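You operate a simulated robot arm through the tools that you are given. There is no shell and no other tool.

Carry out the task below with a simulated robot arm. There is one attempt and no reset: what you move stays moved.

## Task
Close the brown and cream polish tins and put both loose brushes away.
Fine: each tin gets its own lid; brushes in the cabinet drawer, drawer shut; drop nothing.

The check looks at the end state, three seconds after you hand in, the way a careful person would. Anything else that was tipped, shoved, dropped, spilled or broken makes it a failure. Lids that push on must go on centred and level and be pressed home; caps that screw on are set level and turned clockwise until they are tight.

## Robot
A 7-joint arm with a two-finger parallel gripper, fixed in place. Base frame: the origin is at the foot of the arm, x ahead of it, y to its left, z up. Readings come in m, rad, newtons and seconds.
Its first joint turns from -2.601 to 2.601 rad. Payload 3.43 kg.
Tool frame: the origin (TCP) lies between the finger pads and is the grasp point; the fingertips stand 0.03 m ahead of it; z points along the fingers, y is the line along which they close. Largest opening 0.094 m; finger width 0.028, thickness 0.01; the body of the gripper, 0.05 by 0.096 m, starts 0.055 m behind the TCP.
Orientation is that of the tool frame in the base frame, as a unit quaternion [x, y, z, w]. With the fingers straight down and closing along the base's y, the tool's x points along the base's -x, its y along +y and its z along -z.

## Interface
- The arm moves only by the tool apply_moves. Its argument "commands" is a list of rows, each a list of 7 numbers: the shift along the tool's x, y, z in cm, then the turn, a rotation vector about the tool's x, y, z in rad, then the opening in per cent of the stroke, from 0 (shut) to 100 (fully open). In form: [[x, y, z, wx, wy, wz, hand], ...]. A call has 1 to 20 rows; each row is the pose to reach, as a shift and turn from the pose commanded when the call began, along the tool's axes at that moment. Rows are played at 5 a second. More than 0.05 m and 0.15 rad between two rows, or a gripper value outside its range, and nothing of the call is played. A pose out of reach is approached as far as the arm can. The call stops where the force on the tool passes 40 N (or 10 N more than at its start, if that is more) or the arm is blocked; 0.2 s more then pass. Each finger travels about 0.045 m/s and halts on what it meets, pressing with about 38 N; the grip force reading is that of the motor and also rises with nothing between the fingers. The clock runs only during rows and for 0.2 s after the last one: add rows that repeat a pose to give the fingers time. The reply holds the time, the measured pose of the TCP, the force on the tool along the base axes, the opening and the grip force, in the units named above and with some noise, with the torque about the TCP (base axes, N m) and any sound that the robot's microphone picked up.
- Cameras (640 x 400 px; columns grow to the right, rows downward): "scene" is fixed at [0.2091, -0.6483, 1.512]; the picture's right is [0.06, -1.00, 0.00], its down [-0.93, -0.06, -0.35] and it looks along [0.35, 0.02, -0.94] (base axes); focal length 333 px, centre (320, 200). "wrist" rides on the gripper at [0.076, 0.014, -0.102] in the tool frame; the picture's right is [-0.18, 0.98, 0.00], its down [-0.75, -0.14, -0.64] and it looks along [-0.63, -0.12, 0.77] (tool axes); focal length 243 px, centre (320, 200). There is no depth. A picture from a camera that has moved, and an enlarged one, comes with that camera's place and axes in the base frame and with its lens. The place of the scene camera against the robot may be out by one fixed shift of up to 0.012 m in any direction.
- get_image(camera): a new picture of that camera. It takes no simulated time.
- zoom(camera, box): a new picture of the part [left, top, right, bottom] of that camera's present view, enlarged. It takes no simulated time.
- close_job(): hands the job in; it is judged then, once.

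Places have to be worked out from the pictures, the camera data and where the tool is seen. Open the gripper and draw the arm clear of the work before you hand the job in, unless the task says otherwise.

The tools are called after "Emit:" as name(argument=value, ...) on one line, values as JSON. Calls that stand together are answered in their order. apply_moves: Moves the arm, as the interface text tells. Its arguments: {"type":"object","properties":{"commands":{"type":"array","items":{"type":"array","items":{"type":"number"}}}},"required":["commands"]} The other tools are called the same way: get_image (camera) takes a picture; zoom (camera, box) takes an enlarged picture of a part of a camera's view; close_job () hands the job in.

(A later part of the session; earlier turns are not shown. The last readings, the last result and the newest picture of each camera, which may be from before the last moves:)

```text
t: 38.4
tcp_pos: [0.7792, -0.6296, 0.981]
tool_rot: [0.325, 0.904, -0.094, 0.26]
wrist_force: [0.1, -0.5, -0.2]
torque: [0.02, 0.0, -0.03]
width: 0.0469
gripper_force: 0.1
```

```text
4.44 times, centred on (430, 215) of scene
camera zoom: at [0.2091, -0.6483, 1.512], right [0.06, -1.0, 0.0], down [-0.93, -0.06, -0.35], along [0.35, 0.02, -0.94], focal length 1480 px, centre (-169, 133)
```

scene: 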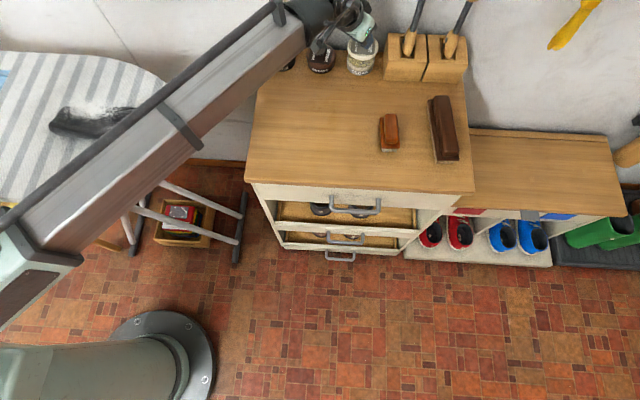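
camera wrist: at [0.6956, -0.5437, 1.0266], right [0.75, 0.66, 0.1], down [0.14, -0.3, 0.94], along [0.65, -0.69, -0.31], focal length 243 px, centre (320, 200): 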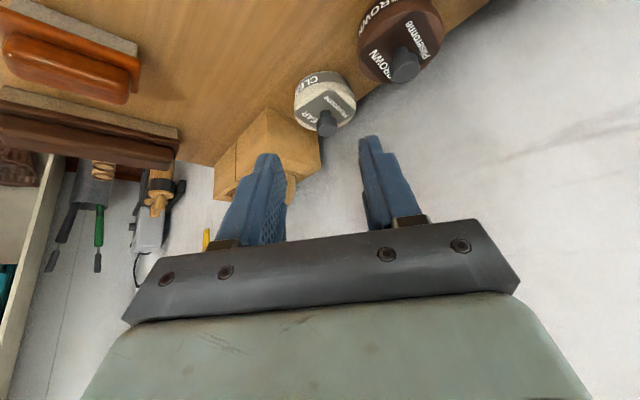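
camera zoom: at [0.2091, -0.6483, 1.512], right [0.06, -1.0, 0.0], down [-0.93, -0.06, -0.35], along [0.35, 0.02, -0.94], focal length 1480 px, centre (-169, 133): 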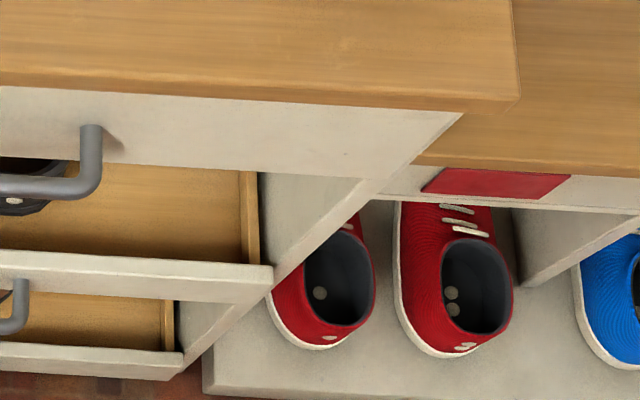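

Drawer plan: the top drawer is shut; its handle bar is horizontal at about x 0.49, y −0.66 to −0.78, z 0.71. I'll grip the bar with the fingers closing in the x–z plane, pointing 45° forward-down. First I return to vertical over the cabinet's front area.

Emit:
apply_moves(commands=[[3.13, -2.58, -2.36, 0, 0.0933, 0, 50], [6.26, -5.15, -4.71, 0, 0.1867, 0, 50], [9.4, -7.73, -7.07, 0, 0.28, 0, 50], [12.53, -10.3, -9.43, 0, 0.3733, 0, 50], [15.66, -12.88, -11.78, 0, 0.4667, 0, 50], [18.79, -15.45, -14.14, 0, 0.56, 0, 50], [18.79, -15.45, -14.14, 0, 0.56, 0, 50]])

Emit:
apply_moves(commands=[[0, 0, 0, 0, 0, 0.147, 50], [0, 0, 0, 0, 0, 0.294, 50], [0, 0, 0, 0, 0, 0.44, 50], [0, 0, 0, 0, 0, 0.587, 50], [0, 0, 0, 0, 0, 0.734, 50], [0, 0, 0, 0, 0, 0.8808, 50], [0, 0, 0, 0, 0, 0.8808, 50]])

Emit:
get_image(camera="wrist")

Emit:
get_image(camera="scene")

```text
t: 40.0
tcp_pos: [0.4997, -0.6, 1.0016]
tool_rot: [0.339, 0.941, 0.001, -0.002]
wrist_force: [0.1, 0.4, 0.1]
torque: [-0.01, -0.01, 0.0]
width: 0.0472
gripper_force: 0.1
```

```text
t: 41.6
tcp_pos: [0.5014, -0.6, 1.0022]
tool_rot: [0.708, 0.706, -0.001, 0.0]
wrist_force: [-0.5, -0.1, -0.2]
torque: [-0.01, -0.01, 0.03]
width: 0.0473
gripper_force: 0.0
```

```text
taken
camera wrist: at [0.5148, -0.5249, 1.1033], right [0.98, -0.19, 0.0], down [-0.14, -0.75, 0.64], along [-0.12, -0.63, -0.77], focal length 243 px, centre (320, 200)
```

wrist: 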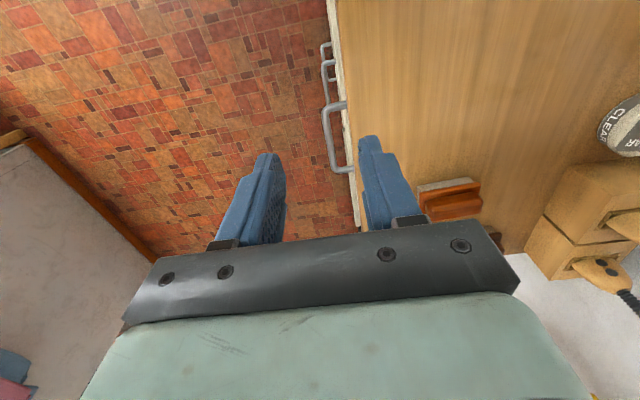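

```text
taken
```

scene: 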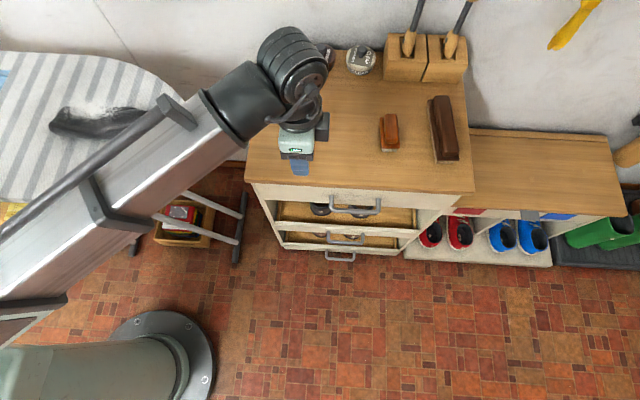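

Orientation is as intended. I zoom on the handle to locate it from the wrist camera.

Emit:
zoom(camera="wrist", box=[300, 80, 400, 190])

Emit:
zoom(camera="wrist", box=[400, 150, 640, 300])

```text
3.64 times, centred on (350, 135) of wrist
camera zoom: at [0.5148, -0.5249, 1.1033], right [0.98, -0.19, 0.0], down [-0.14, -0.75, 0.64], along [-0.12, -0.63, -0.77], focal length 882 px, centre (211, 436)
```

zoom: 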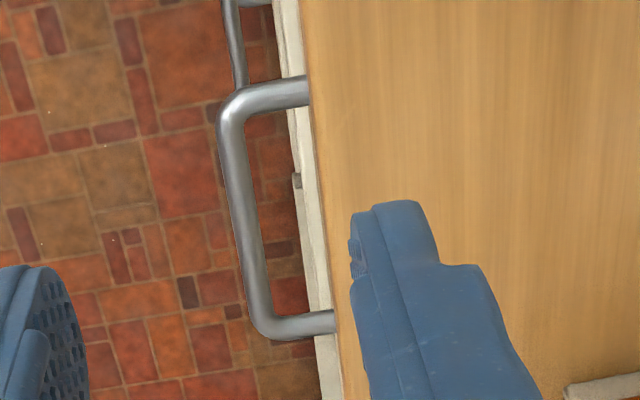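

```text
2.67 times, centred on (520, 225) of wrist
camera zoom: at [0.5148, -0.5249, 1.1033], right [0.98, -0.19, 0.0], down [-0.14, -0.75, 0.64], along [-0.12, -0.63, -0.77], focal length 647 px, centre (-213, 133)
```

zoom: 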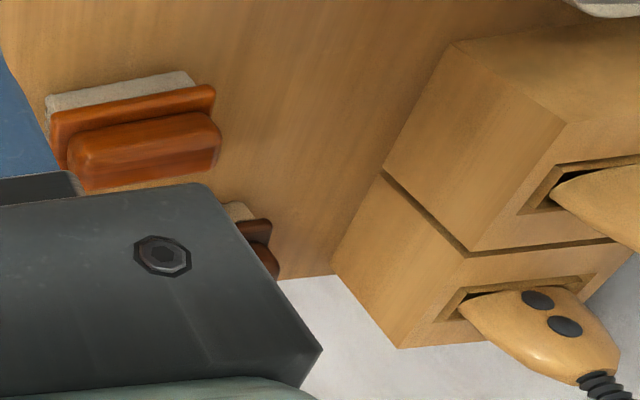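

Bar centre is at x≈0.497 with its middle near y −0.72. I tilt the tool 45° (about its x axis) while moving to a stand-off in front of the cabinet.

Emit:
apply_moves(commands=[[-2.0, -2.02, 1.67, -0.131, 0, 0, 40], [-4.0, -4.05, 3.33, -0.262, 0, 0, 32], [-6.0, -6.07, 5.0, -0.393, 0, 0, 32], [-8.0, -8.09, 6.67, -0.524, 0, 0, 32], [-10.0, -10.12, 8.33, -0.654, 0, 0, 32], [-12.0, -12.14, 10.0, -0.785, 0, 0, 32], [-12.0, -12.14, 10.0, -0.785, 0, 0, 32]])

Emit:
get_image(camera="wrist")

Emit:
get_image(camera="scene")

```text
t: 43.2
tcp_pos: [0.3789, -0.7209, 0.9011]
tool_rot: [0.654, 0.652, 0.271, 0.272]
wrist_force: [-0.4, 0.0, -1.3]
torque: [-0.03, 0.0, 0.0]
width: 0.0298
gripper_force: 0.0
```

```text
taken
camera wrist: at [0.3166, -0.6448, 0.9829], right [0.69, -0.18, 0.7], down [-0.56, -0.75, 0.35], along [0.46, -0.63, -0.62], focal length 243 px, centre (320, 200)
```

wrist: 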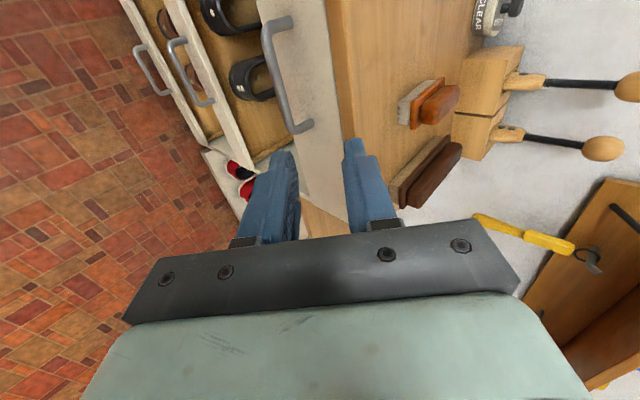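

```text
taken
```

scene: 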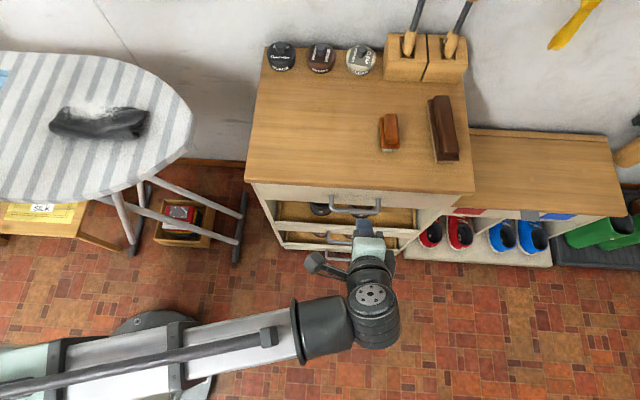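

I zoom on the handle to get its height from this second angle.

Emit:
zoom(camera="wrist", box=[240, 0, 360, 150])

Emit:
zoom(camera="wrist", box=[360, 40, 520, 220])

```text
2.67 times, centred on (300, 75) of wrist
camera zoom: at [0.3166, -0.6448, 0.9829], right [0.69, -0.18, 0.7], down [-0.56, -0.75, 0.35], along [0.46, -0.63, -0.62], focal length 647 px, centre (373, 533)
```

zoom: 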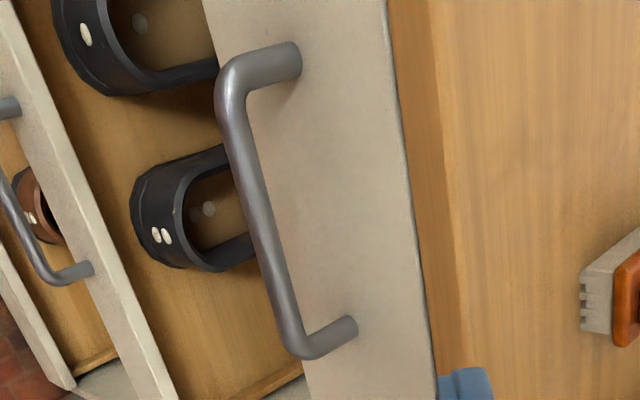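

```text
2.22 times, centred on (440, 130) of wrist
camera zoom: at [0.3166, -0.6448, 0.9829], right [0.69, -0.18, 0.7], down [-0.56, -0.75, 0.35], along [0.46, -0.63, -0.62], focal length 539 px, centre (53, 356)
```

zoom: 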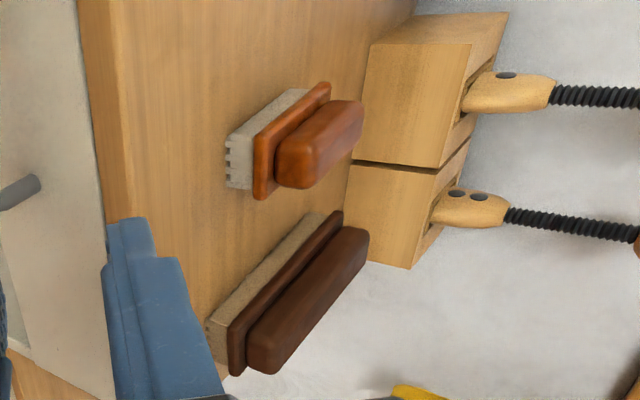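

The handle bar is fixed at x 0.497, z 0.710, centre y −0.7206, with the panel at x≈0.534. I approach to 4 cm short along the tool axis and check.

Emit:
apply_moves(commands=[[0, -2.6, 1.5, 0, 0, 0, 32], [0, -5.14, 4, 0, 0, 0, 32], [0, -5.14, 8, 0, 0, 0, 32], [0, -5.14, 12, 0, 0, 0, 32], [0, -5.14, 16, 0, 0, 0, 32], [0, -5.14, 16, 0, 0, 0, 32]])

Emit:
zoom(camera="wrist", box=[200, 60, 440, 240])

Emit:
zoom(camera="scene", box=[300, 170, 420, 260])

```text
t: 44.6
tcp_pos: [0.4577, -0.72, 0.7512]
tool_rot: [0.654, 0.652, 0.27, 0.271]
wrist_force: [0.7, -0.4, 0.3]
torque: [0.0, 0.0, 0.0]
width: 0.0302
gripper_force: 0.0
```

```text
2.22 times, centred on (320, 150) of wrist
camera zoom: at [0.3937, -0.6444, 0.8329], right [0.69, -0.18, 0.7], down [-0.55, -0.75, 0.35], along [0.46, -0.63, -0.63], focal length 539 px, centre (320, 311)
```

zoom: 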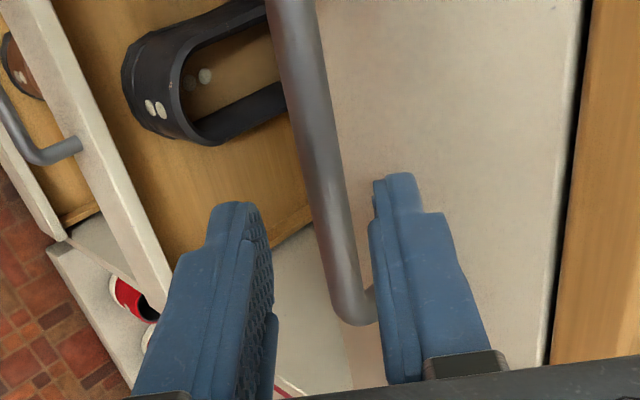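

```text
4.44 times, centred on (360, 215) of scene
camera zoom: at [0.2091, -0.6483, 1.512], right [0.06, -1.0, 0.0], down [-0.93, -0.06, -0.35], along [0.35, 0.02, -0.94], focal length 1480 px, centre (142, 133)
```

zoom: 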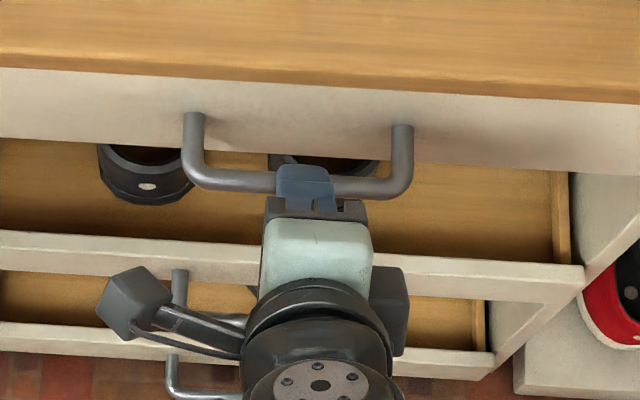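

The bar lines up midway between the fingers. I advance the remaining 4 cm and close on it.

Emit:
apply_moves(commands=[[0, 0, 1.5, 0, 0, 0, 32], [0, 0, 3.0, 0, 0, 0, 32], [0, 0, 4.0, 0, 0, 0, 32], [0, 0, 4.0, 0, 0, 0, 32]])

Emit:
zoom(camera="wrist", box=[200, 60, 440, 240])

```text
t: 45.6
tcp_pos: [0.4853, -0.7202, 0.7236]
tool_rot: [0.654, 0.653, 0.269, 0.271]
wrist_force: [0.1, -1.1, 0.2]
torque: [0.02, 0.0, 0.01]
width: 0.03
gripper_force: 0.1
```

```text
2.22 times, centred on (320, 150) of wrist
camera zoom: at [0.4219, -0.6441, 0.805], right [0.69, -0.18, 0.7], down [-0.55, -0.75, 0.35], along [0.46, -0.63, -0.63], focal length 539 px, centre (320, 311)
```

zoom: 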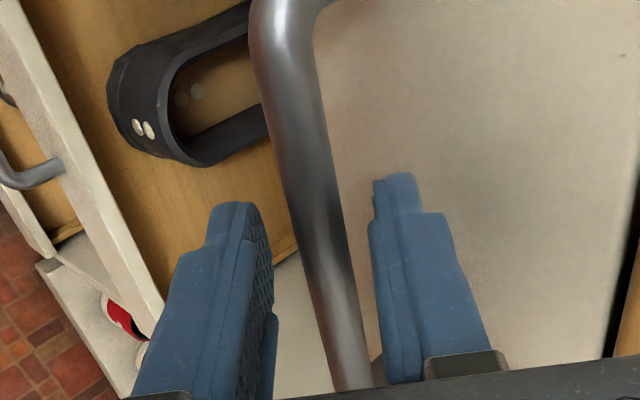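

Emit:
apply_moves(commands=[[0, 0, 0, 0, 0, 0, 15], [0, 0, 0, 0, 0, 0, 0], [0, 0, 0, 0, 0, 0, 0], [0, 0, 0, 0, 0, 0, 0]])

Emit:
zoom(camera="wrist", box=[200, 60, 440, 240])

```text
t: 46.6
tcp_pos: [0.4842, -0.7198, 0.7245]
tool_rot: [0.653, 0.653, 0.269, 0.273]
wrist_force: [3.3, -1.7, 16.4]
torque: [-0.44, -0.21, 0.92]
width: 0.0124
gripper_force: 44.8
```

```text
2.22 times, centred on (320, 150) of wrist
camera zoom: at [0.4218, -0.644, 0.806], right [0.69, -0.18, 0.7], down [-0.56, -0.75, 0.35], along [0.46, -0.63, -0.62], focal length 539 px, centre (320, 311)
```

zoom: 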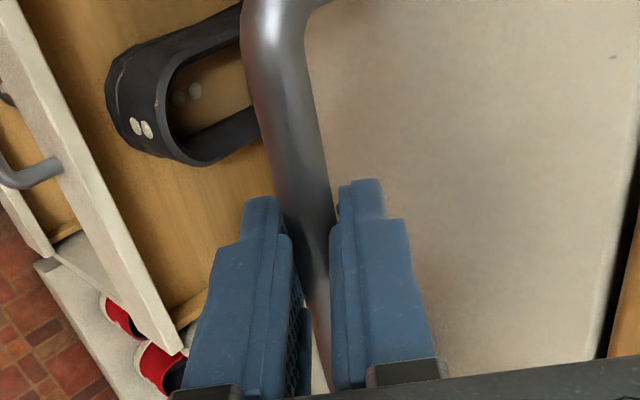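

Gripped the bar (12.4 mm). There's a 16 N vertical preload, so I relax ~1.3 mm upward and then pull 4 cm straight back, watching the force.

Emit:
apply_moves(commands=[[0, 0.09, -0.09, 0, 0, 0, 0], [0, 0.09, -0.09, 0, 0, 0, 0], [0, -0.26, -0.44, 0, 0, 0, 0], [0, -0.62, -0.8, 0, 0, 0, 0], [0, -1.32, -1.5, 0, 0, 0, 0], [0, -2.03, -2.21, 0, 0, 0, 0], [0, -2.74, -2.92, 0, 0, 0, 0]])

Emit:
get_image(camera="scene")

```text
t: 48.2
tcp_pos: [0.4448, -0.7198, 0.7239]
tool_rot: [0.653, 0.654, 0.271, 0.269]
wrist_force: [0.4, 4.5, -6.2]
torque: [-0.58, 0.09, 0.71]
width: 0.0127
gripper_force: 44.8
```

```text
taken
```

scene: 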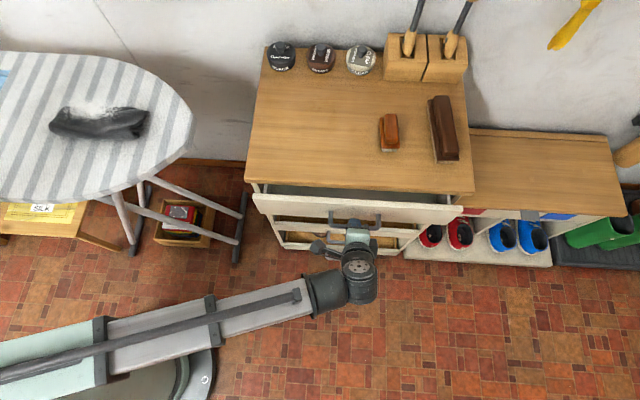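

The drawer slides open freely. I keep pulling to about 24 cm total.

Emit:
apply_moves(commands=[[0, -1.41, -1.41, 0, 0, 0, 0], [0, -2.83, -2.83, 0, 0, 0, 0], [0, -4.24, -4.24, 0, 0, 0, 0], [0, -5.66, -5.66, 0, 0, 0, 0], [0, -7.07, -7.07, 0, 0, 0, 0], [0, -8.49, -8.49, 0, 0, 0, 0], [0, -9.9, -9.9, 0, 0, 0, 0], [0, -11.31, -11.31, 0, 0, 0, 0], [0, -12.73, -12.73, 0, 0, 0, 0], [0, -14.14, -14.14, 0, 0, 0, 0]])

Emit:
get_image(camera="scene")

Emit:
get_image(camera="wrist")

```text
t: 50.4
tcp_pos: [0.2435, -0.7194, 0.7246]
tool_rot: [0.654, 0.653, 0.27, 0.27]
wrist_force: [0.7, 10.4, -27.3]
torque: [-0.77, 0.32, 0.51]
width: 0.0131
gripper_force: 45.1
```

```text
taken
```

scene: 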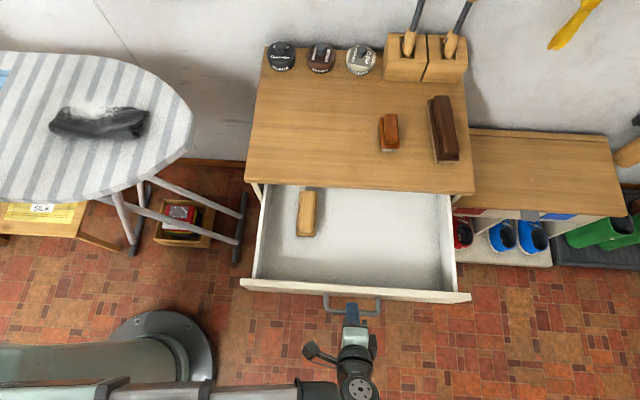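

```text
taken
camera wrist: at [0.1808, -0.6442, 0.8066], right [0.7, -0.18, 0.69], down [-0.55, -0.75, 0.35], along [0.46, -0.63, -0.63], focal length 243 px, centre (320, 200)
```

wrist: 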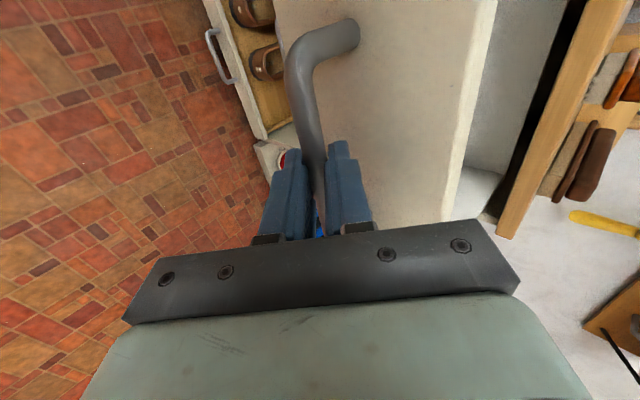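

The drawer is open 24 cm and already holds one wooden brush on the left. I relax the small path-misalignment load, release the handle and back off.

Emit:
apply_moves(commands=[[0.05, -0.08, 0.08, 0, 0, 0, 0], [0.09, -0.156, 0.156, 0, 0, 0, 0], [0.09, -0.156, 0.156, 0, 0, 0, 0]])

Emit:
apply_moves(commands=[[0, 0, 0, 0, 0, 0, 15], [0, 0, 0, 0, 0, 0, 30], [0, 0, 0, 0, 0, 0, 32], [0, 0, 0, 0, 0, 0, 32]])

Emit:
zoom(camera="wrist", box=[200, 60, 440, 240])

Emit:
zoom(camera="scene", box=[230, 160, 490, 320])

```text
t: 51.2
tcp_pos: [0.2451, -0.7191, 0.7231]
tool_rot: [0.653, 0.653, 0.271, 0.272]
wrist_force: [-1.2, -3.2, 9.8]
torque: [0.26, -0.05, 1.55]
width: 0.0128
gripper_force: 45.5
```

```text
t: 52.2
tcp_pos: [0.244, -0.7183, 0.7237]
tool_rot: [0.654, 0.652, 0.271, 0.271]
wrist_force: [0.0, -1.2, 0.3]
torque: [-0.02, -0.02, 0.0]
width: 0.0302
gripper_force: 0.1
```

```text
2.22 times, centred on (320, 150) of wrist
camera zoom: at [0.1813, -0.6433, 0.8047], right [0.69, -0.18, 0.7], down [-0.55, -0.75, 0.35], along [0.46, -0.63, -0.63], focal length 539 px, centre (320, 311)
```

zoom: 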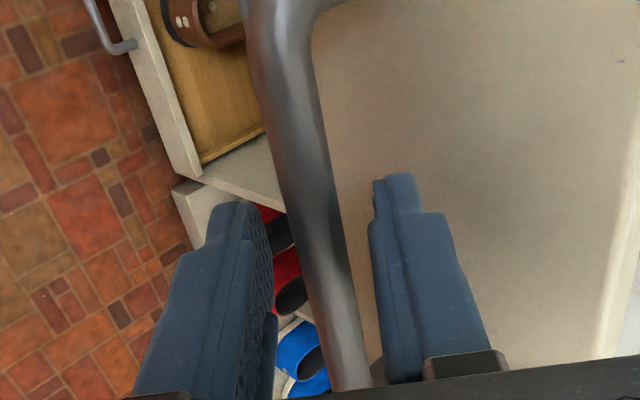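

```text
2.46 times, centred on (360, 240) of scene
camera zoom: at [0.2091, -0.6483, 1.512], right [0.06, -1.0, 0.0], down [-0.93, -0.06, -0.35], along [0.35, 0.02, -0.94], focal length 820 px, centre (222, 102)
```

zoom: 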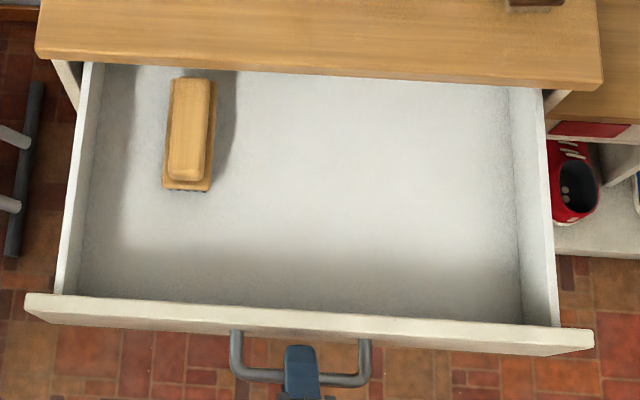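

Released. I back off from the handle, rise, and straighten the tool to vertical.

Emit:
apply_moves(commands=[[0, 0, -2, 0, 0, 0, 32], [0, 0, -5, 0, 0, 0, 32], [0, 0, -8, 0, 0, 0, 32], [0, 2.83, -10.83, 0, 0, 0, 32], [0, 5.66, -13.66, 0, 0, 0, 32], [0, 8.49, -16.49, 0, 0, 0, 32], [0, 11.31, -19.31, 0, 0, 0, 32], [0, 14.14, -22.14, 0, 0, 0, 32], [0, 14.14, -22.14, 0, 0, 0, 32]])

Emit:
apply_moves(commands=[[0, 2, 2, 0.131, 0, 0, 50], [0, 4, 4, 0.262, 0, 0, 50], [0, 6, 6, 0.393, 0, 0, 50], [0, 8, 8, 0.524, 0, 0, 50], [0, 10, 10, 0.654, 0, 0, 50], [0, 12, 12, 0.785, 0, 0, 50], [0, 12, 12, 0.785, 0, 0, 50]])

Emit:
get_image(camera="scene")

Emit:
get_image(camera="wrist")

```text
t: 54.2
tcp_pos: [0.1879, -0.7166, 0.9788]
tool_rot: [0.654, 0.653, 0.27, 0.271]
wrist_force: [0.1, -0.1, 0.1]
torque: [0.0, 0.01, 0.0]
width: 0.03
gripper_force: 0.0
```

```text
t: 55.8
tcp_pos: [0.3584, -0.718, 0.9794]
tool_rot: [0.708, 0.707, 0.0, -0.001]
wrist_force: [0.0, 0.0, 0.7]
torque: [0.0, -0.02, -0.04]
width: 0.0469
gripper_force: 0.1
```

```text
taken
```

scene: 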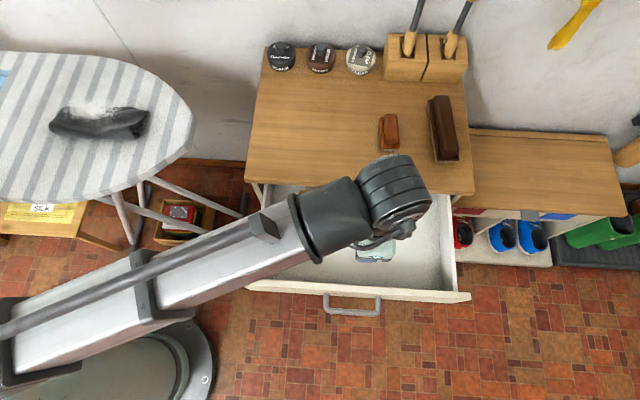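

```text
taken
camera wrist: at [0.3725, -0.6433, 1.0809], right [0.98, -0.19, 0.0], down [-0.14, -0.75, 0.64], along [-0.12, -0.63, -0.77], focal length 243 px, centre (320, 200)
```

wrist: 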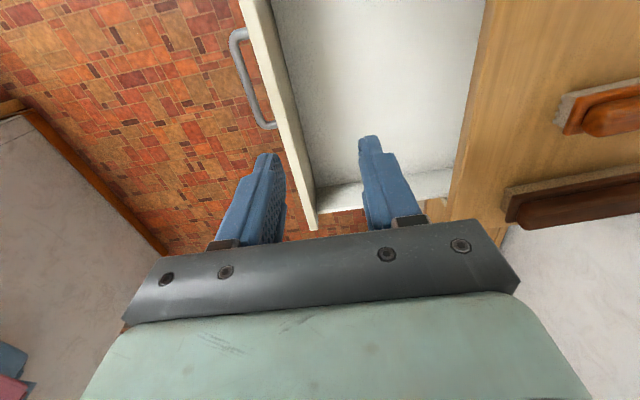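

Now I yaw the tool to ψ=0 (closing along base y), moving toward the brushes at a safe height.

Emit:
apply_moves(commands=[[-0.27, 1.73, -0.18, 0, 0, -0.1428, 80], [-0.55, 3.45, -0.36, 0, 0, -0.2856, 80], [-0.82, 5.18, -0.55, 0, 0, -0.4284, 80], [-1.09, 6.91, -0.73, 0, 0, -0.5712, 80], [-1.36, 8.64, -0.91, 0, 0, -0.714, 80], [-1.64, 10.36, -1.09, 0, 0, -0.8568, 80], [-1.91, 12.09, -1.27, 0, 0, -0.9996, 80], [-2.18, 13.82, -1.45, 0, 0, -1.1424, 80], [-2.45, 15.55, -1.64, 0, 0, -1.2852, 80], [-2.73, 17.27, -1.82, 0, 0, -1.428, 80], [-3.0, 19.0, -2.0, 0, 0, -1.5708, 80], [-3.0, 19.0, -2.0, 0, 0, -1.5708, 80]])

Emit:
get_image(camera="wrist")

Emit:
zoom(camera="scene", box=[370, 85, 482, 170])

```text
t: 58.4
tcp_pos: [0.5477, -0.7486, 0.9986]
tool_rot: [-0.001, 1.0, 0.0, 0.0]
wrist_force: [0.2, -0.4, 0.0]
torque: [-0.03, -0.02, 0.01]
width: 0.0754
gripper_force: 0.0
```

```text
taken
camera wrist: at [0.4709, -0.7355, 1.1008], right [0.18, 0.98, 0.0], down [0.75, -0.14, 0.64], along [0.63, -0.12, -0.77], focal length 243 px, centre (320, 200)
```

wrist: 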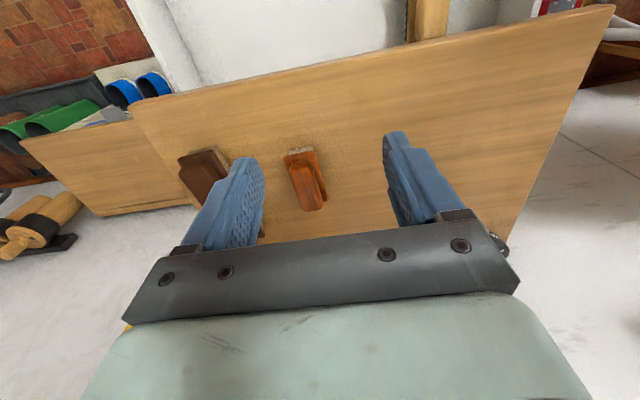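

```text
4.71 times, centred on (426, 128) of scene
camera zoom: at [0.2091, -0.6483, 1.512], right [0.06, -1.0, 0.0], down [-0.93, -0.06, -0.35], along [0.35, 0.02, -0.94], focal length 1567 px, centre (-179, 541)
```

zoom: 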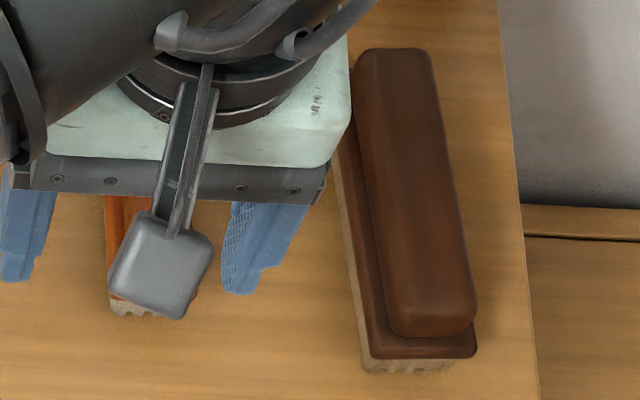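

I zoom the wrist camera on both brushes to measure them.

Emit:
zoom(camera="wrist", box=[160, 130, 360, 230])

Emit:
apply_moves(commands=[[-3, -1, 0, 0, 0, 0, 80], [-6, -2, 1, 0, 0, 0, 80], [-9, -3, 2, 0, 0, 0, 80], [-11.5, -4, 3, 0, 0, 0, 80], [-11.5, -4, 3, 0, 0, 0, 80]])

Emit:
get_image(camera="wrist")

Emit:
get_image(camera="scene")

```text
3.20 times, centred on (260, 180) of wrist
camera zoom: at [0.4709, -0.7355, 1.1008], right [0.18, 0.98, 0.0], down [0.75, -0.14, 0.64], along [0.63, -0.12, -0.77], focal length 776 px, centre (512, 264)
```

zoom: 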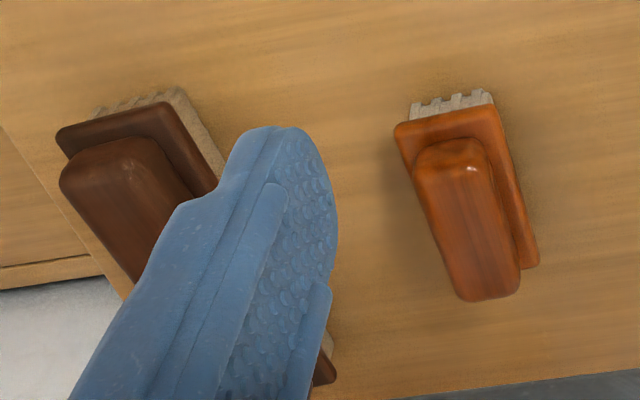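

```text
t: 59.6
tcp_pos: [0.6615, -0.7897, 0.9689]
tool_rot: [0.0, 1.0, 0.0, 0.0]
wrist_force: [0.4, -0.2, -0.4]
torque: [-0.02, -0.01, 0.02]
width: 0.0753
gripper_force: 0.0
```

```text
taken
camera wrist: at [0.5856, -0.7757, 1.0708], right [0.19, 0.98, 0.0], down [0.75, -0.14, 0.64], along [0.63, -0.12, -0.77], focal length 243 px, centre (320, 200)
```

wrist: 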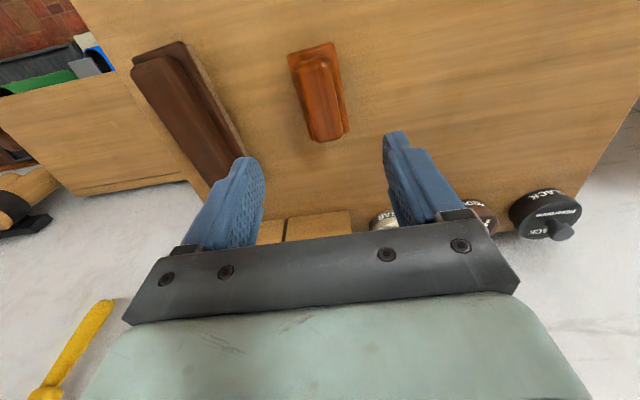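

```text
taken
```

scene: 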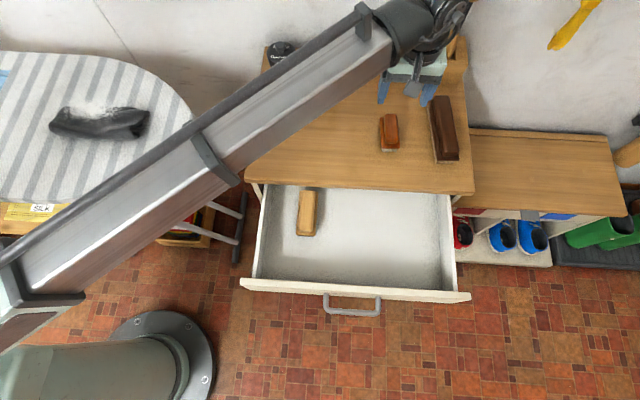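

Vertical reach at r≈1.03 works. I test the big brush position (r≈1.13) at the same height.

Emit:
apply_moves(commands=[[0, -3, 0, 0, 0, -0.055, 80], [0, -6, 0, 0, 0, -0.11, 80], [-0.5, -9, 0, 0, 0, -0.166, 80], [-1, -11.5, 0, 0, 0, -0.166, 80], [-1, -11.5, 0, 0, 0, -0.166, 80]])

Emit:
get_image(camera="wrist")

Emit:
get_image(camera="scene")

```text
t: 60.8
tcp_pos: [0.6713, -0.9052, 0.9696]
tool_rot: [-0.084, 0.997, 0.0, 0.0]
wrist_force: [0.3, -0.4, -0.4]
torque: [-0.01, 0.0, -0.02]
width: 0.0753
gripper_force: 0.1
```

```text
taken
camera wrist: at [0.594, -0.9041, 1.071], right [0.02, 1.0, 0.0], down [0.77, -0.02, 0.64], along [0.64, -0.01, -0.77], focal length 243 px, centre (320, 200)
```

wrist: 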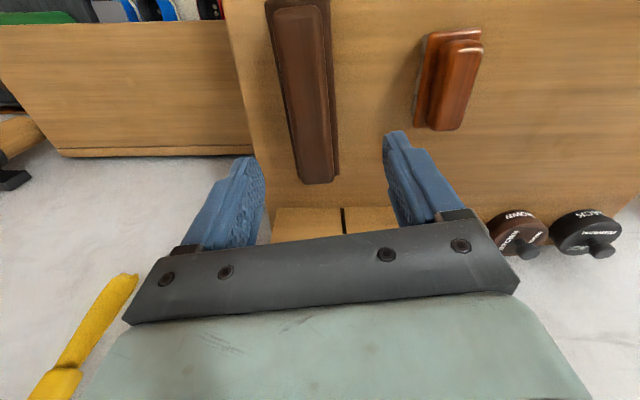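

```text
taken
```

scene: 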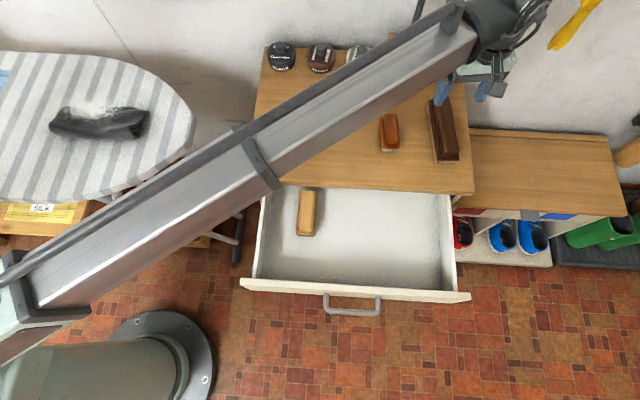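

The vertical tool reaches even the big brush. I zoom to get its axis, ridge width and heights.

Emit:
zoom(camera="wrist", box=[240, 0, 400, 200])

Emit:
zoom(camera="wrist", box=[380, 10, 520, 150])

Emit:
zoom(camera="scene", box=[370, 90, 482, 170])

```text
2.00 times, centred on (320, 100) of wrist
camera zoom: at [0.594, -0.9041, 1.071], right [0.02, 1.0, 0.0], down [0.77, -0.02, 0.64], along [0.64, -0.01, -0.77], focal length 485 px, centre (320, 400)
```

zoom: 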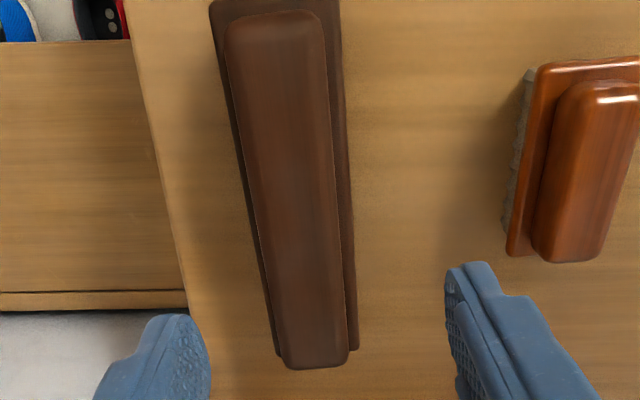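

```text
2.86 times, centred on (450, 80) of wrist
camera zoom: at [0.594, -0.9041, 1.071], right [0.02, 1.0, 0.0], down [0.77, -0.02, 0.64], along [0.64, -0.01, -0.77], focal length 693 px, centre (-51, 543)
```

zoom: 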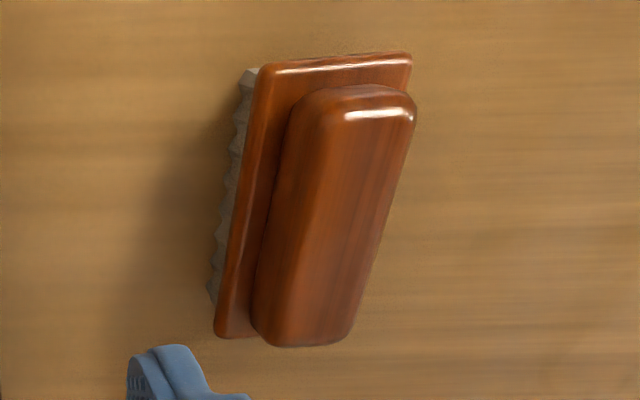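

```text
5.00 times, centred on (426, 130) of scene
camera zoom: at [0.2091, -0.6483, 1.512], right [0.06, -1.0, 0.0], down [-0.93, -0.06, -0.35], along [0.35, 0.02, -0.94], focal length 1665 px, centre (-210, 550)
```

zoom: 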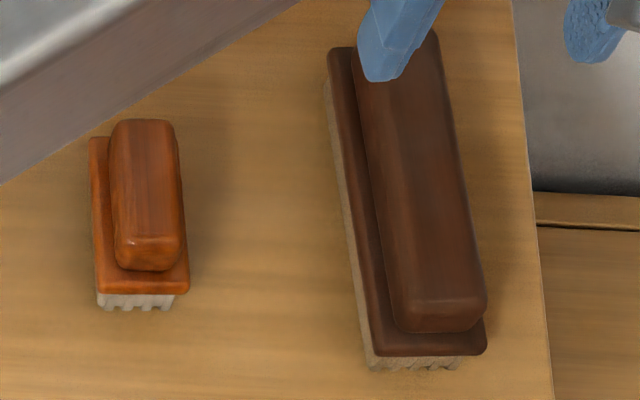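

Big brush: ridge ~35 mm wide, centre ≈ (0.674, −0.915), axis ≈ 0.07 rad, top z≈0.85. I align yaw and position, lower to z≈0.91 with 50 mm opening, and check.

Emit:
apply_moves(commands=[[-0.06, -0.5, 2, 0, 0, 0.048, 60], [-0.11, -0.97, 4, 0, 0, 0.096, 53], [-0.11, -0.97, 6, 0, 0, 0.096, 53], [-0.11, -0.97, 6, 0, 0, 0.096, 53]])

Emit:
get_image(camera="wrist")

Emit:
zoom(camera="wrist", box=[220, 0, 420, 230])

Emit:
zoom(camera="scene", box=[390, 75, 502, 170])

```text
t: 61.8
tcp_pos: [0.6751, -0.9135, 0.9095]
tool_rot: [-0.034, 0.999, -0.001, -0.001]
wrist_force: [-0.7, 0.1, -0.8]
torque: [0.02, -0.01, -0.03]
width: 0.0497
gripper_force: 0.1
```

```text
taken
camera wrist: at [0.5977, -0.9053, 1.0111], right [0.12, 0.99, 0.0], down [0.76, -0.09, 0.64], along [0.64, -0.07, -0.77], focal length 243 px, centre (320, 200)
```

wrist: 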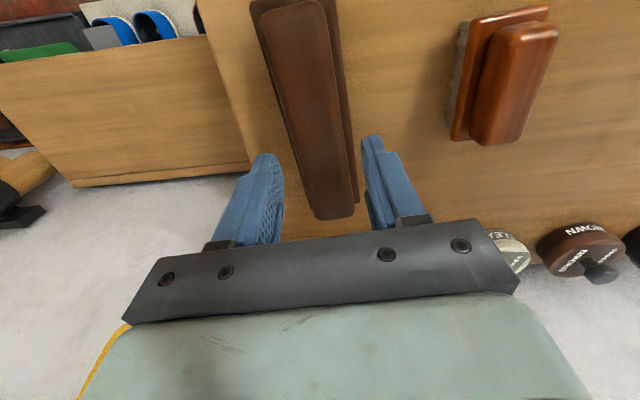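

```text
1.74 times, centred on (320, 115) of wrist
camera zoom: at [0.5977, -0.9053, 1.0111], right [0.12, 0.99, 0.0], down [0.76, -0.09, 0.64], along [0.64, -0.07, -0.77], focal length 422 px, centre (320, 348)
```

zoom: 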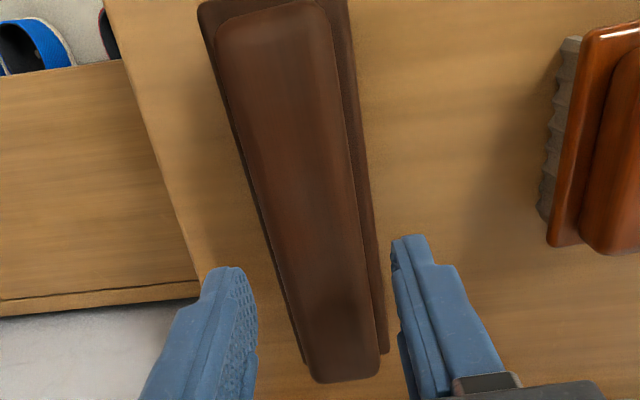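

```text
4.21 times, centred on (446, 122) of scene
camera zoom: at [0.2091, -0.6483, 1.512], right [0.06, -1.0, 0.0], down [-0.93, -0.06, -0.35], along [0.35, 0.02, -0.94], focal length 1402 px, centre (-210, 526)
```

zoom: 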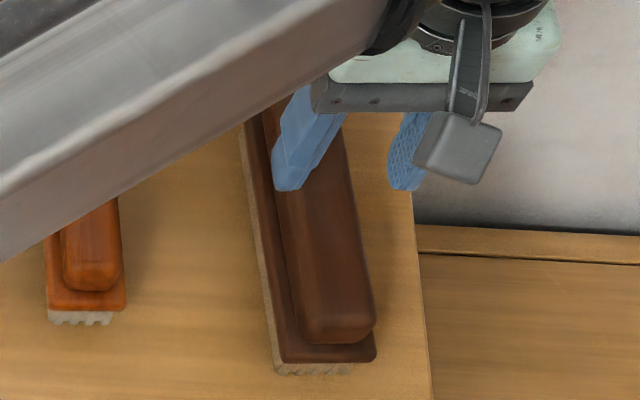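

Alignment is excellent; the predicted and observed ridge ends coincide. I lower around the ridge, slowing near the plate.

Emit:
apply_moves(commands=[[0, -0.1, 1.5, 0, 0, 0, 53], [0, -0.1, 3.0, 0, 0, 0, 53], [0, -0.1, 4.0, 0, 0, 0, 53], [0, -0.1, 4.6, 0, 0, 0, 53], [0, -0.1, 4.6, 0, 0, 0, 53]])

Emit:
zoom(camera="wrist", box=[200, 60, 440, 240])

Emit:
zoom(camera="scene", box=[400, 80, 480, 140])

```text
t: 63.0
tcp_pos: [0.6754, -0.9167, 0.8634]
tool_rot: [-0.034, 0.999, 0.001, 0.0]
wrist_force: [0.5, -0.1, -0.4]
torque: [0.01, 0.03, 0.0]
width: 0.0497
gripper_force: 0.1
```

```text
2.22 times, centred on (320, 150) of wrist
camera zoom: at [0.5978, -0.907, 0.965], right [0.12, 0.99, 0.0], down [0.76, -0.09, 0.64], along [0.64, -0.07, -0.77], focal length 539 px, centre (320, 311)
```

zoom: 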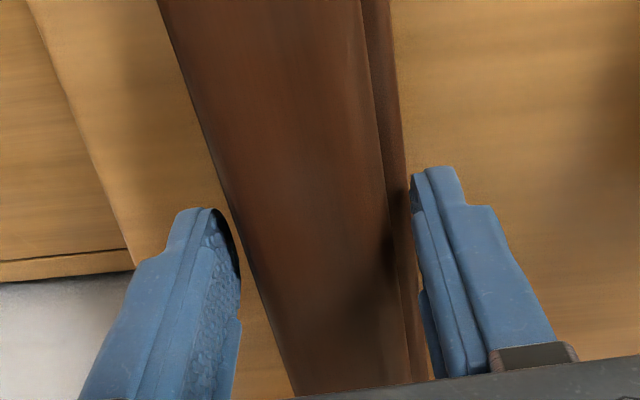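

```text
6.67 times, centred on (440, 110) of scene
camera zoom: at [0.2091, -0.6483, 1.512], right [0.06, -1.0, 0.0], down [-0.93, -0.06, -0.35], along [0.35, 0.02, -0.94], focal length 2220 px, centre (-480, 800)
```

zoom: 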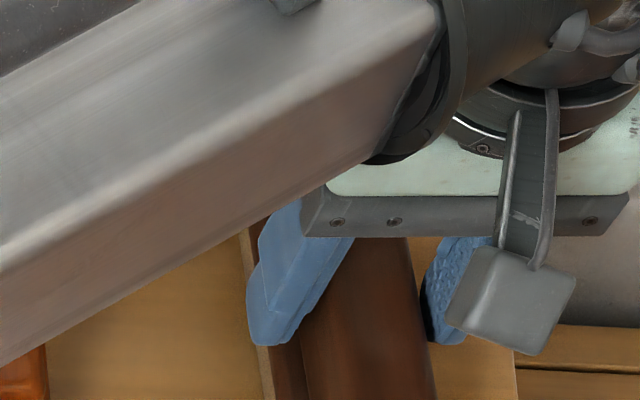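

No contact yet. I lower another few mm in 1 mm steps, feeling for the plate.

Emit:
apply_moves(commands=[[0, 0, 0.1, 0, 0, 0, 53], [0, 0, 0.2, 0, 0, 0, 53], [0, 0, 0.3, 0, 0, 0, 53], [0, 0, 0.4, 0, 0, 0, 53], [0, 0, 0.5, 0, 0, 0, 53]])

Emit:
zoom(camera="wrist", box=[200, 60, 440, 240])

```text
t: 64.2
tcp_pos: [0.676, -0.9141, 0.8593]
tool_rot: [-0.034, 0.999, -0.001, 0.0]
wrist_force: [-0.5, 0.1, 10.7]
torque: [0.09, -0.01, 0.01]
width: 0.0498
gripper_force: 0.0
```

```text
2.22 times, centred on (320, 150) of wrist
camera zoom: at [0.5976, -0.9065, 0.9615], right [0.12, 0.99, 0.0], down [0.76, -0.09, 0.64], along [0.64, -0.08, -0.77], focal length 539 px, centre (320, 311)
```

zoom: 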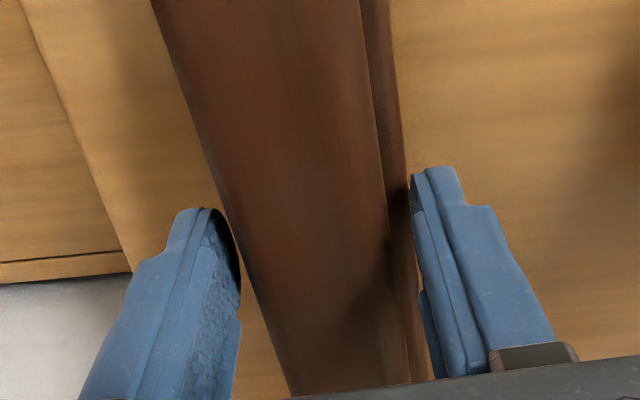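

Plate contact at tip height ≈0.829. I back off 2.5 mm and close on the ridge.

Emit:
apply_moves(commands=[[0, 0, -0.25, 0, 0, 0, 53], [0, 0, -0.25, 0, 0, 0, 40], [0, 0, -0.25, 0, 0, 0, 20], [0, 0, -0.25, 0, 0, 0, 0], [0, 0, -0.25, 0, 0, 0, 0], [0, 0, -0.25, 0, 0, 0, 0]])

Emit:
zoom(camera="wrist", box=[200, 60, 440, 240])

```text
t: 65.6
tcp_pos: [0.6743, -0.9141, 0.8606]
tool_rot: [-0.034, 0.999, 0.0, 0.0]
wrist_force: [-0.4, 0.7, 0.4]
torque: [-0.02, 0.0, 0.02]
width: 0.0374
gripper_force: 38.0
```

```text
2.22 times, centred on (320, 150) of wrist
camera zoom: at [0.5977, -0.9065, 0.9626], right [0.12, 0.99, 0.0], down [0.76, -0.09, 0.64], along [0.64, -0.07, -0.77], focal length 539 px, centre (320, 311)
```

zoom: 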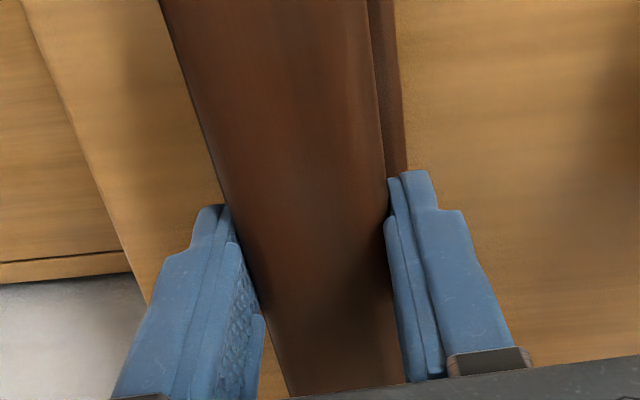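

Ridge gripped (37.4 mm, 38 N). I lift 3 cm and check the hold.

Emit:
apply_moves(commands=[[0, 0, -0.7, 0, 0, 0, 0], [0, 0, -1.5, 0, 0, 0, 0], [0, 0, -3.0, 0, 0, 0, 0], [0, 0, -3.0, 0, 0, 0, 0]])

Emit:
zoom(camera="scene", box=[370, 75, 502, 175])

Emit:
get_image(camera="wrist")

```text
t: 66.6
tcp_pos: [0.675, -0.9152, 0.8915]
tool_rot: [-0.034, 0.999, -0.001, 0.001]
wrist_force: [-0.3, -0.2, -1.0]
torque: [-0.03, -0.02, -0.02]
width: 0.037
gripper_force: 38.2
```

```text
4.00 times, centred on (436, 125) of scene
camera zoom: at [0.2091, -0.6483, 1.512], right [0.06, -1.0, 0.0], down [-0.93, -0.06, -0.35], along [0.35, 0.02, -0.94], focal length 1332 px, centre (-144, 500)
```

zoom: 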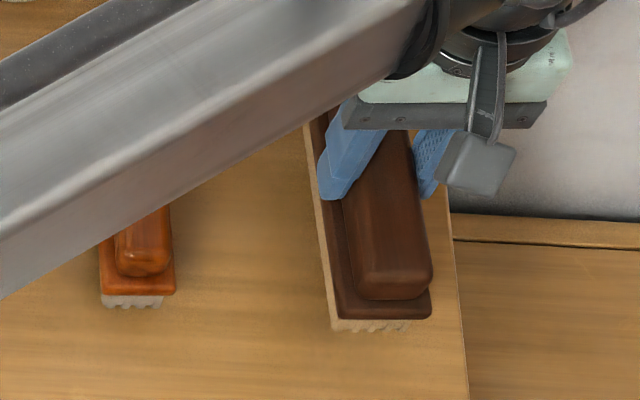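

```text
taken
camera wrist: at [0.5981, -0.9068, 0.9927], right [0.12, 0.99, 0.0], down [0.76, -0.09, 0.64], along [0.64, -0.07, -0.77], focal length 243 px, centre (320, 200)
```

wrist: 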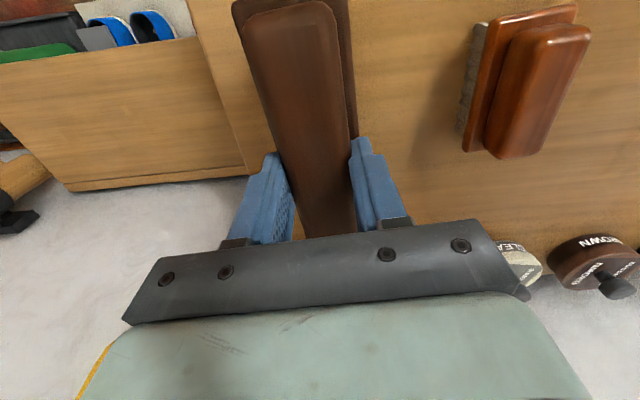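

The hold is solid and level. I raise it and carry it over the open drawer's right part (TCP target 0.428, −0.860), squaring the yaw.

Emit:
apply_moves(commands=[[0, 0, -3.5, 0, 0, 0, 0], [0, 0, -7, 0, 0, 0, 0], [4.04, 1.21, -7, 0, 0, 0.012, 0], [8.08, 2.42, -7, 0, 0, 0.023, 0], [12.12, 3.64, -7, 0, 0, 0.035, 0], [16.16, 4.85, -7, 0, 0, 0.047, 0], [20.2, 6.06, -7, 0, 0, 0.058, 0], [24.24, 7.27, -7, 0, 0, 0.07, 0], [24.24, 7.27, -7, 0, 0, 0.07, 0]])

Emit:
get_image(camera="wrist")

Emit:
get_image(camera="scene")

```text
t: 68.6
tcp_pos: [0.4274, -0.8595, 0.9618]
tool_rot: [0.001, 1.0, 0.0, 0.001]
wrist_force: [0.1, -0.3, -1.2]
torque: [0.0, 0.02, 0.0]
width: 0.037
gripper_force: 37.9
```

```text
taken
camera wrist: at [0.3514, -0.8463, 1.063], right [0.19, 0.98, 0.0], down [0.75, -0.14, 0.64], along [0.63, -0.12, -0.77], focal length 243 px, centre (320, 200)
```

wrist: 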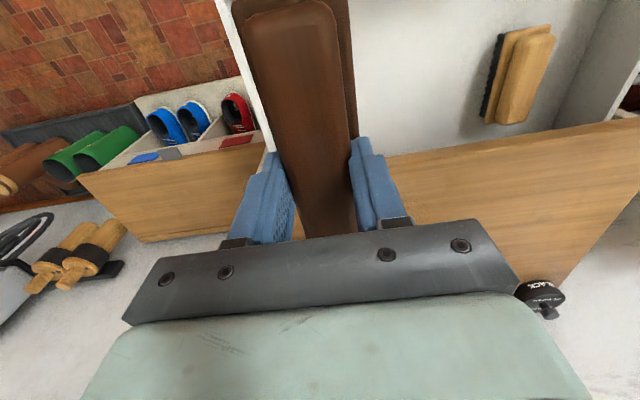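

```text
taken
```

scene: 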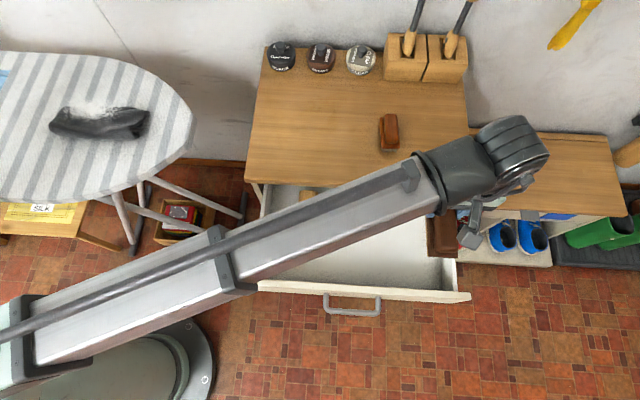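

Brush is over the drawer with clearance to the right wall (y≈−0.935). I lower to about 4 cm above the expected floor contact and check.

Emit:
apply_moves(commands=[[0, 0, 4, 0, 0, 0, 0], [0, 0, 8, 0, 0, 0, 0], [0, 0, 12, 0, 0, 0, 0], [0, 0, 16, 0, 0, 0, 0], [0, 0, 18, 0, 0, 0, 0], [0, 0, 18, 0, 0, 0, 0]])

Emit:
get_image(camera="wrist")

Emit:
zoom(camera="scene", box=[340, 160, 500, 310])

```text
t: 70.0
tcp_pos: [0.4284, -0.8595, 0.781]
tool_rot: [0.001, 1.0, 0.0, 0.0]
wrist_force: [0.3, 0.0, -1.8]
torque: [0.02, 0.01, 0.02]
width: 0.0372
gripper_force: 37.9
```

```text
taken
camera wrist: at [0.3511, -0.846, 0.8825], right [0.19, 0.98, 0.0], down [0.75, -0.14, 0.64], along [0.63, -0.12, -0.77], focal length 243 px, centre (320, 200)
```

wrist: 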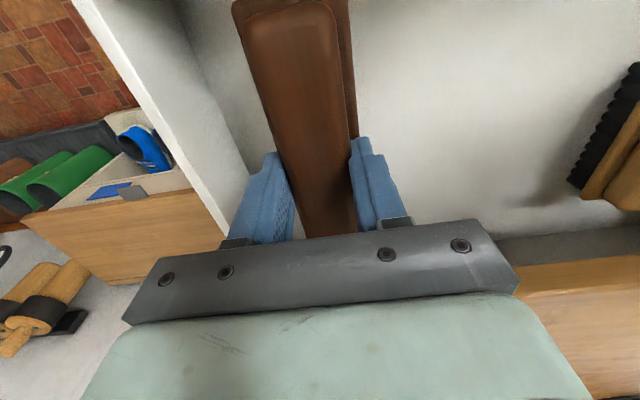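

```text
2.67 times, centred on (420, 235) of scene
camera zoom: at [0.2091, -0.6483, 1.512], right [0.06, -1.0, 0.0], down [-0.93, -0.06, -0.35], along [0.35, 0.02, -0.94], focal length 888 px, centre (53, 107)
```

zoom: 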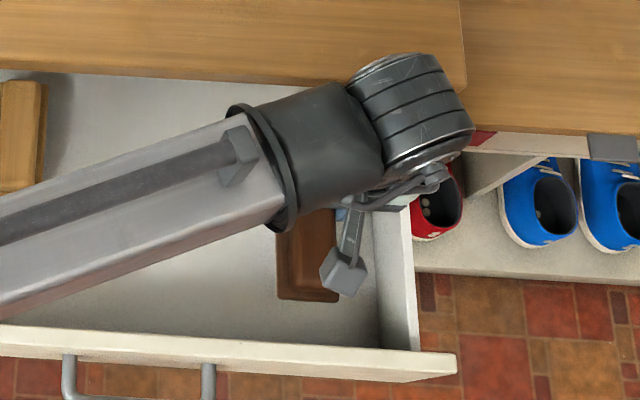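

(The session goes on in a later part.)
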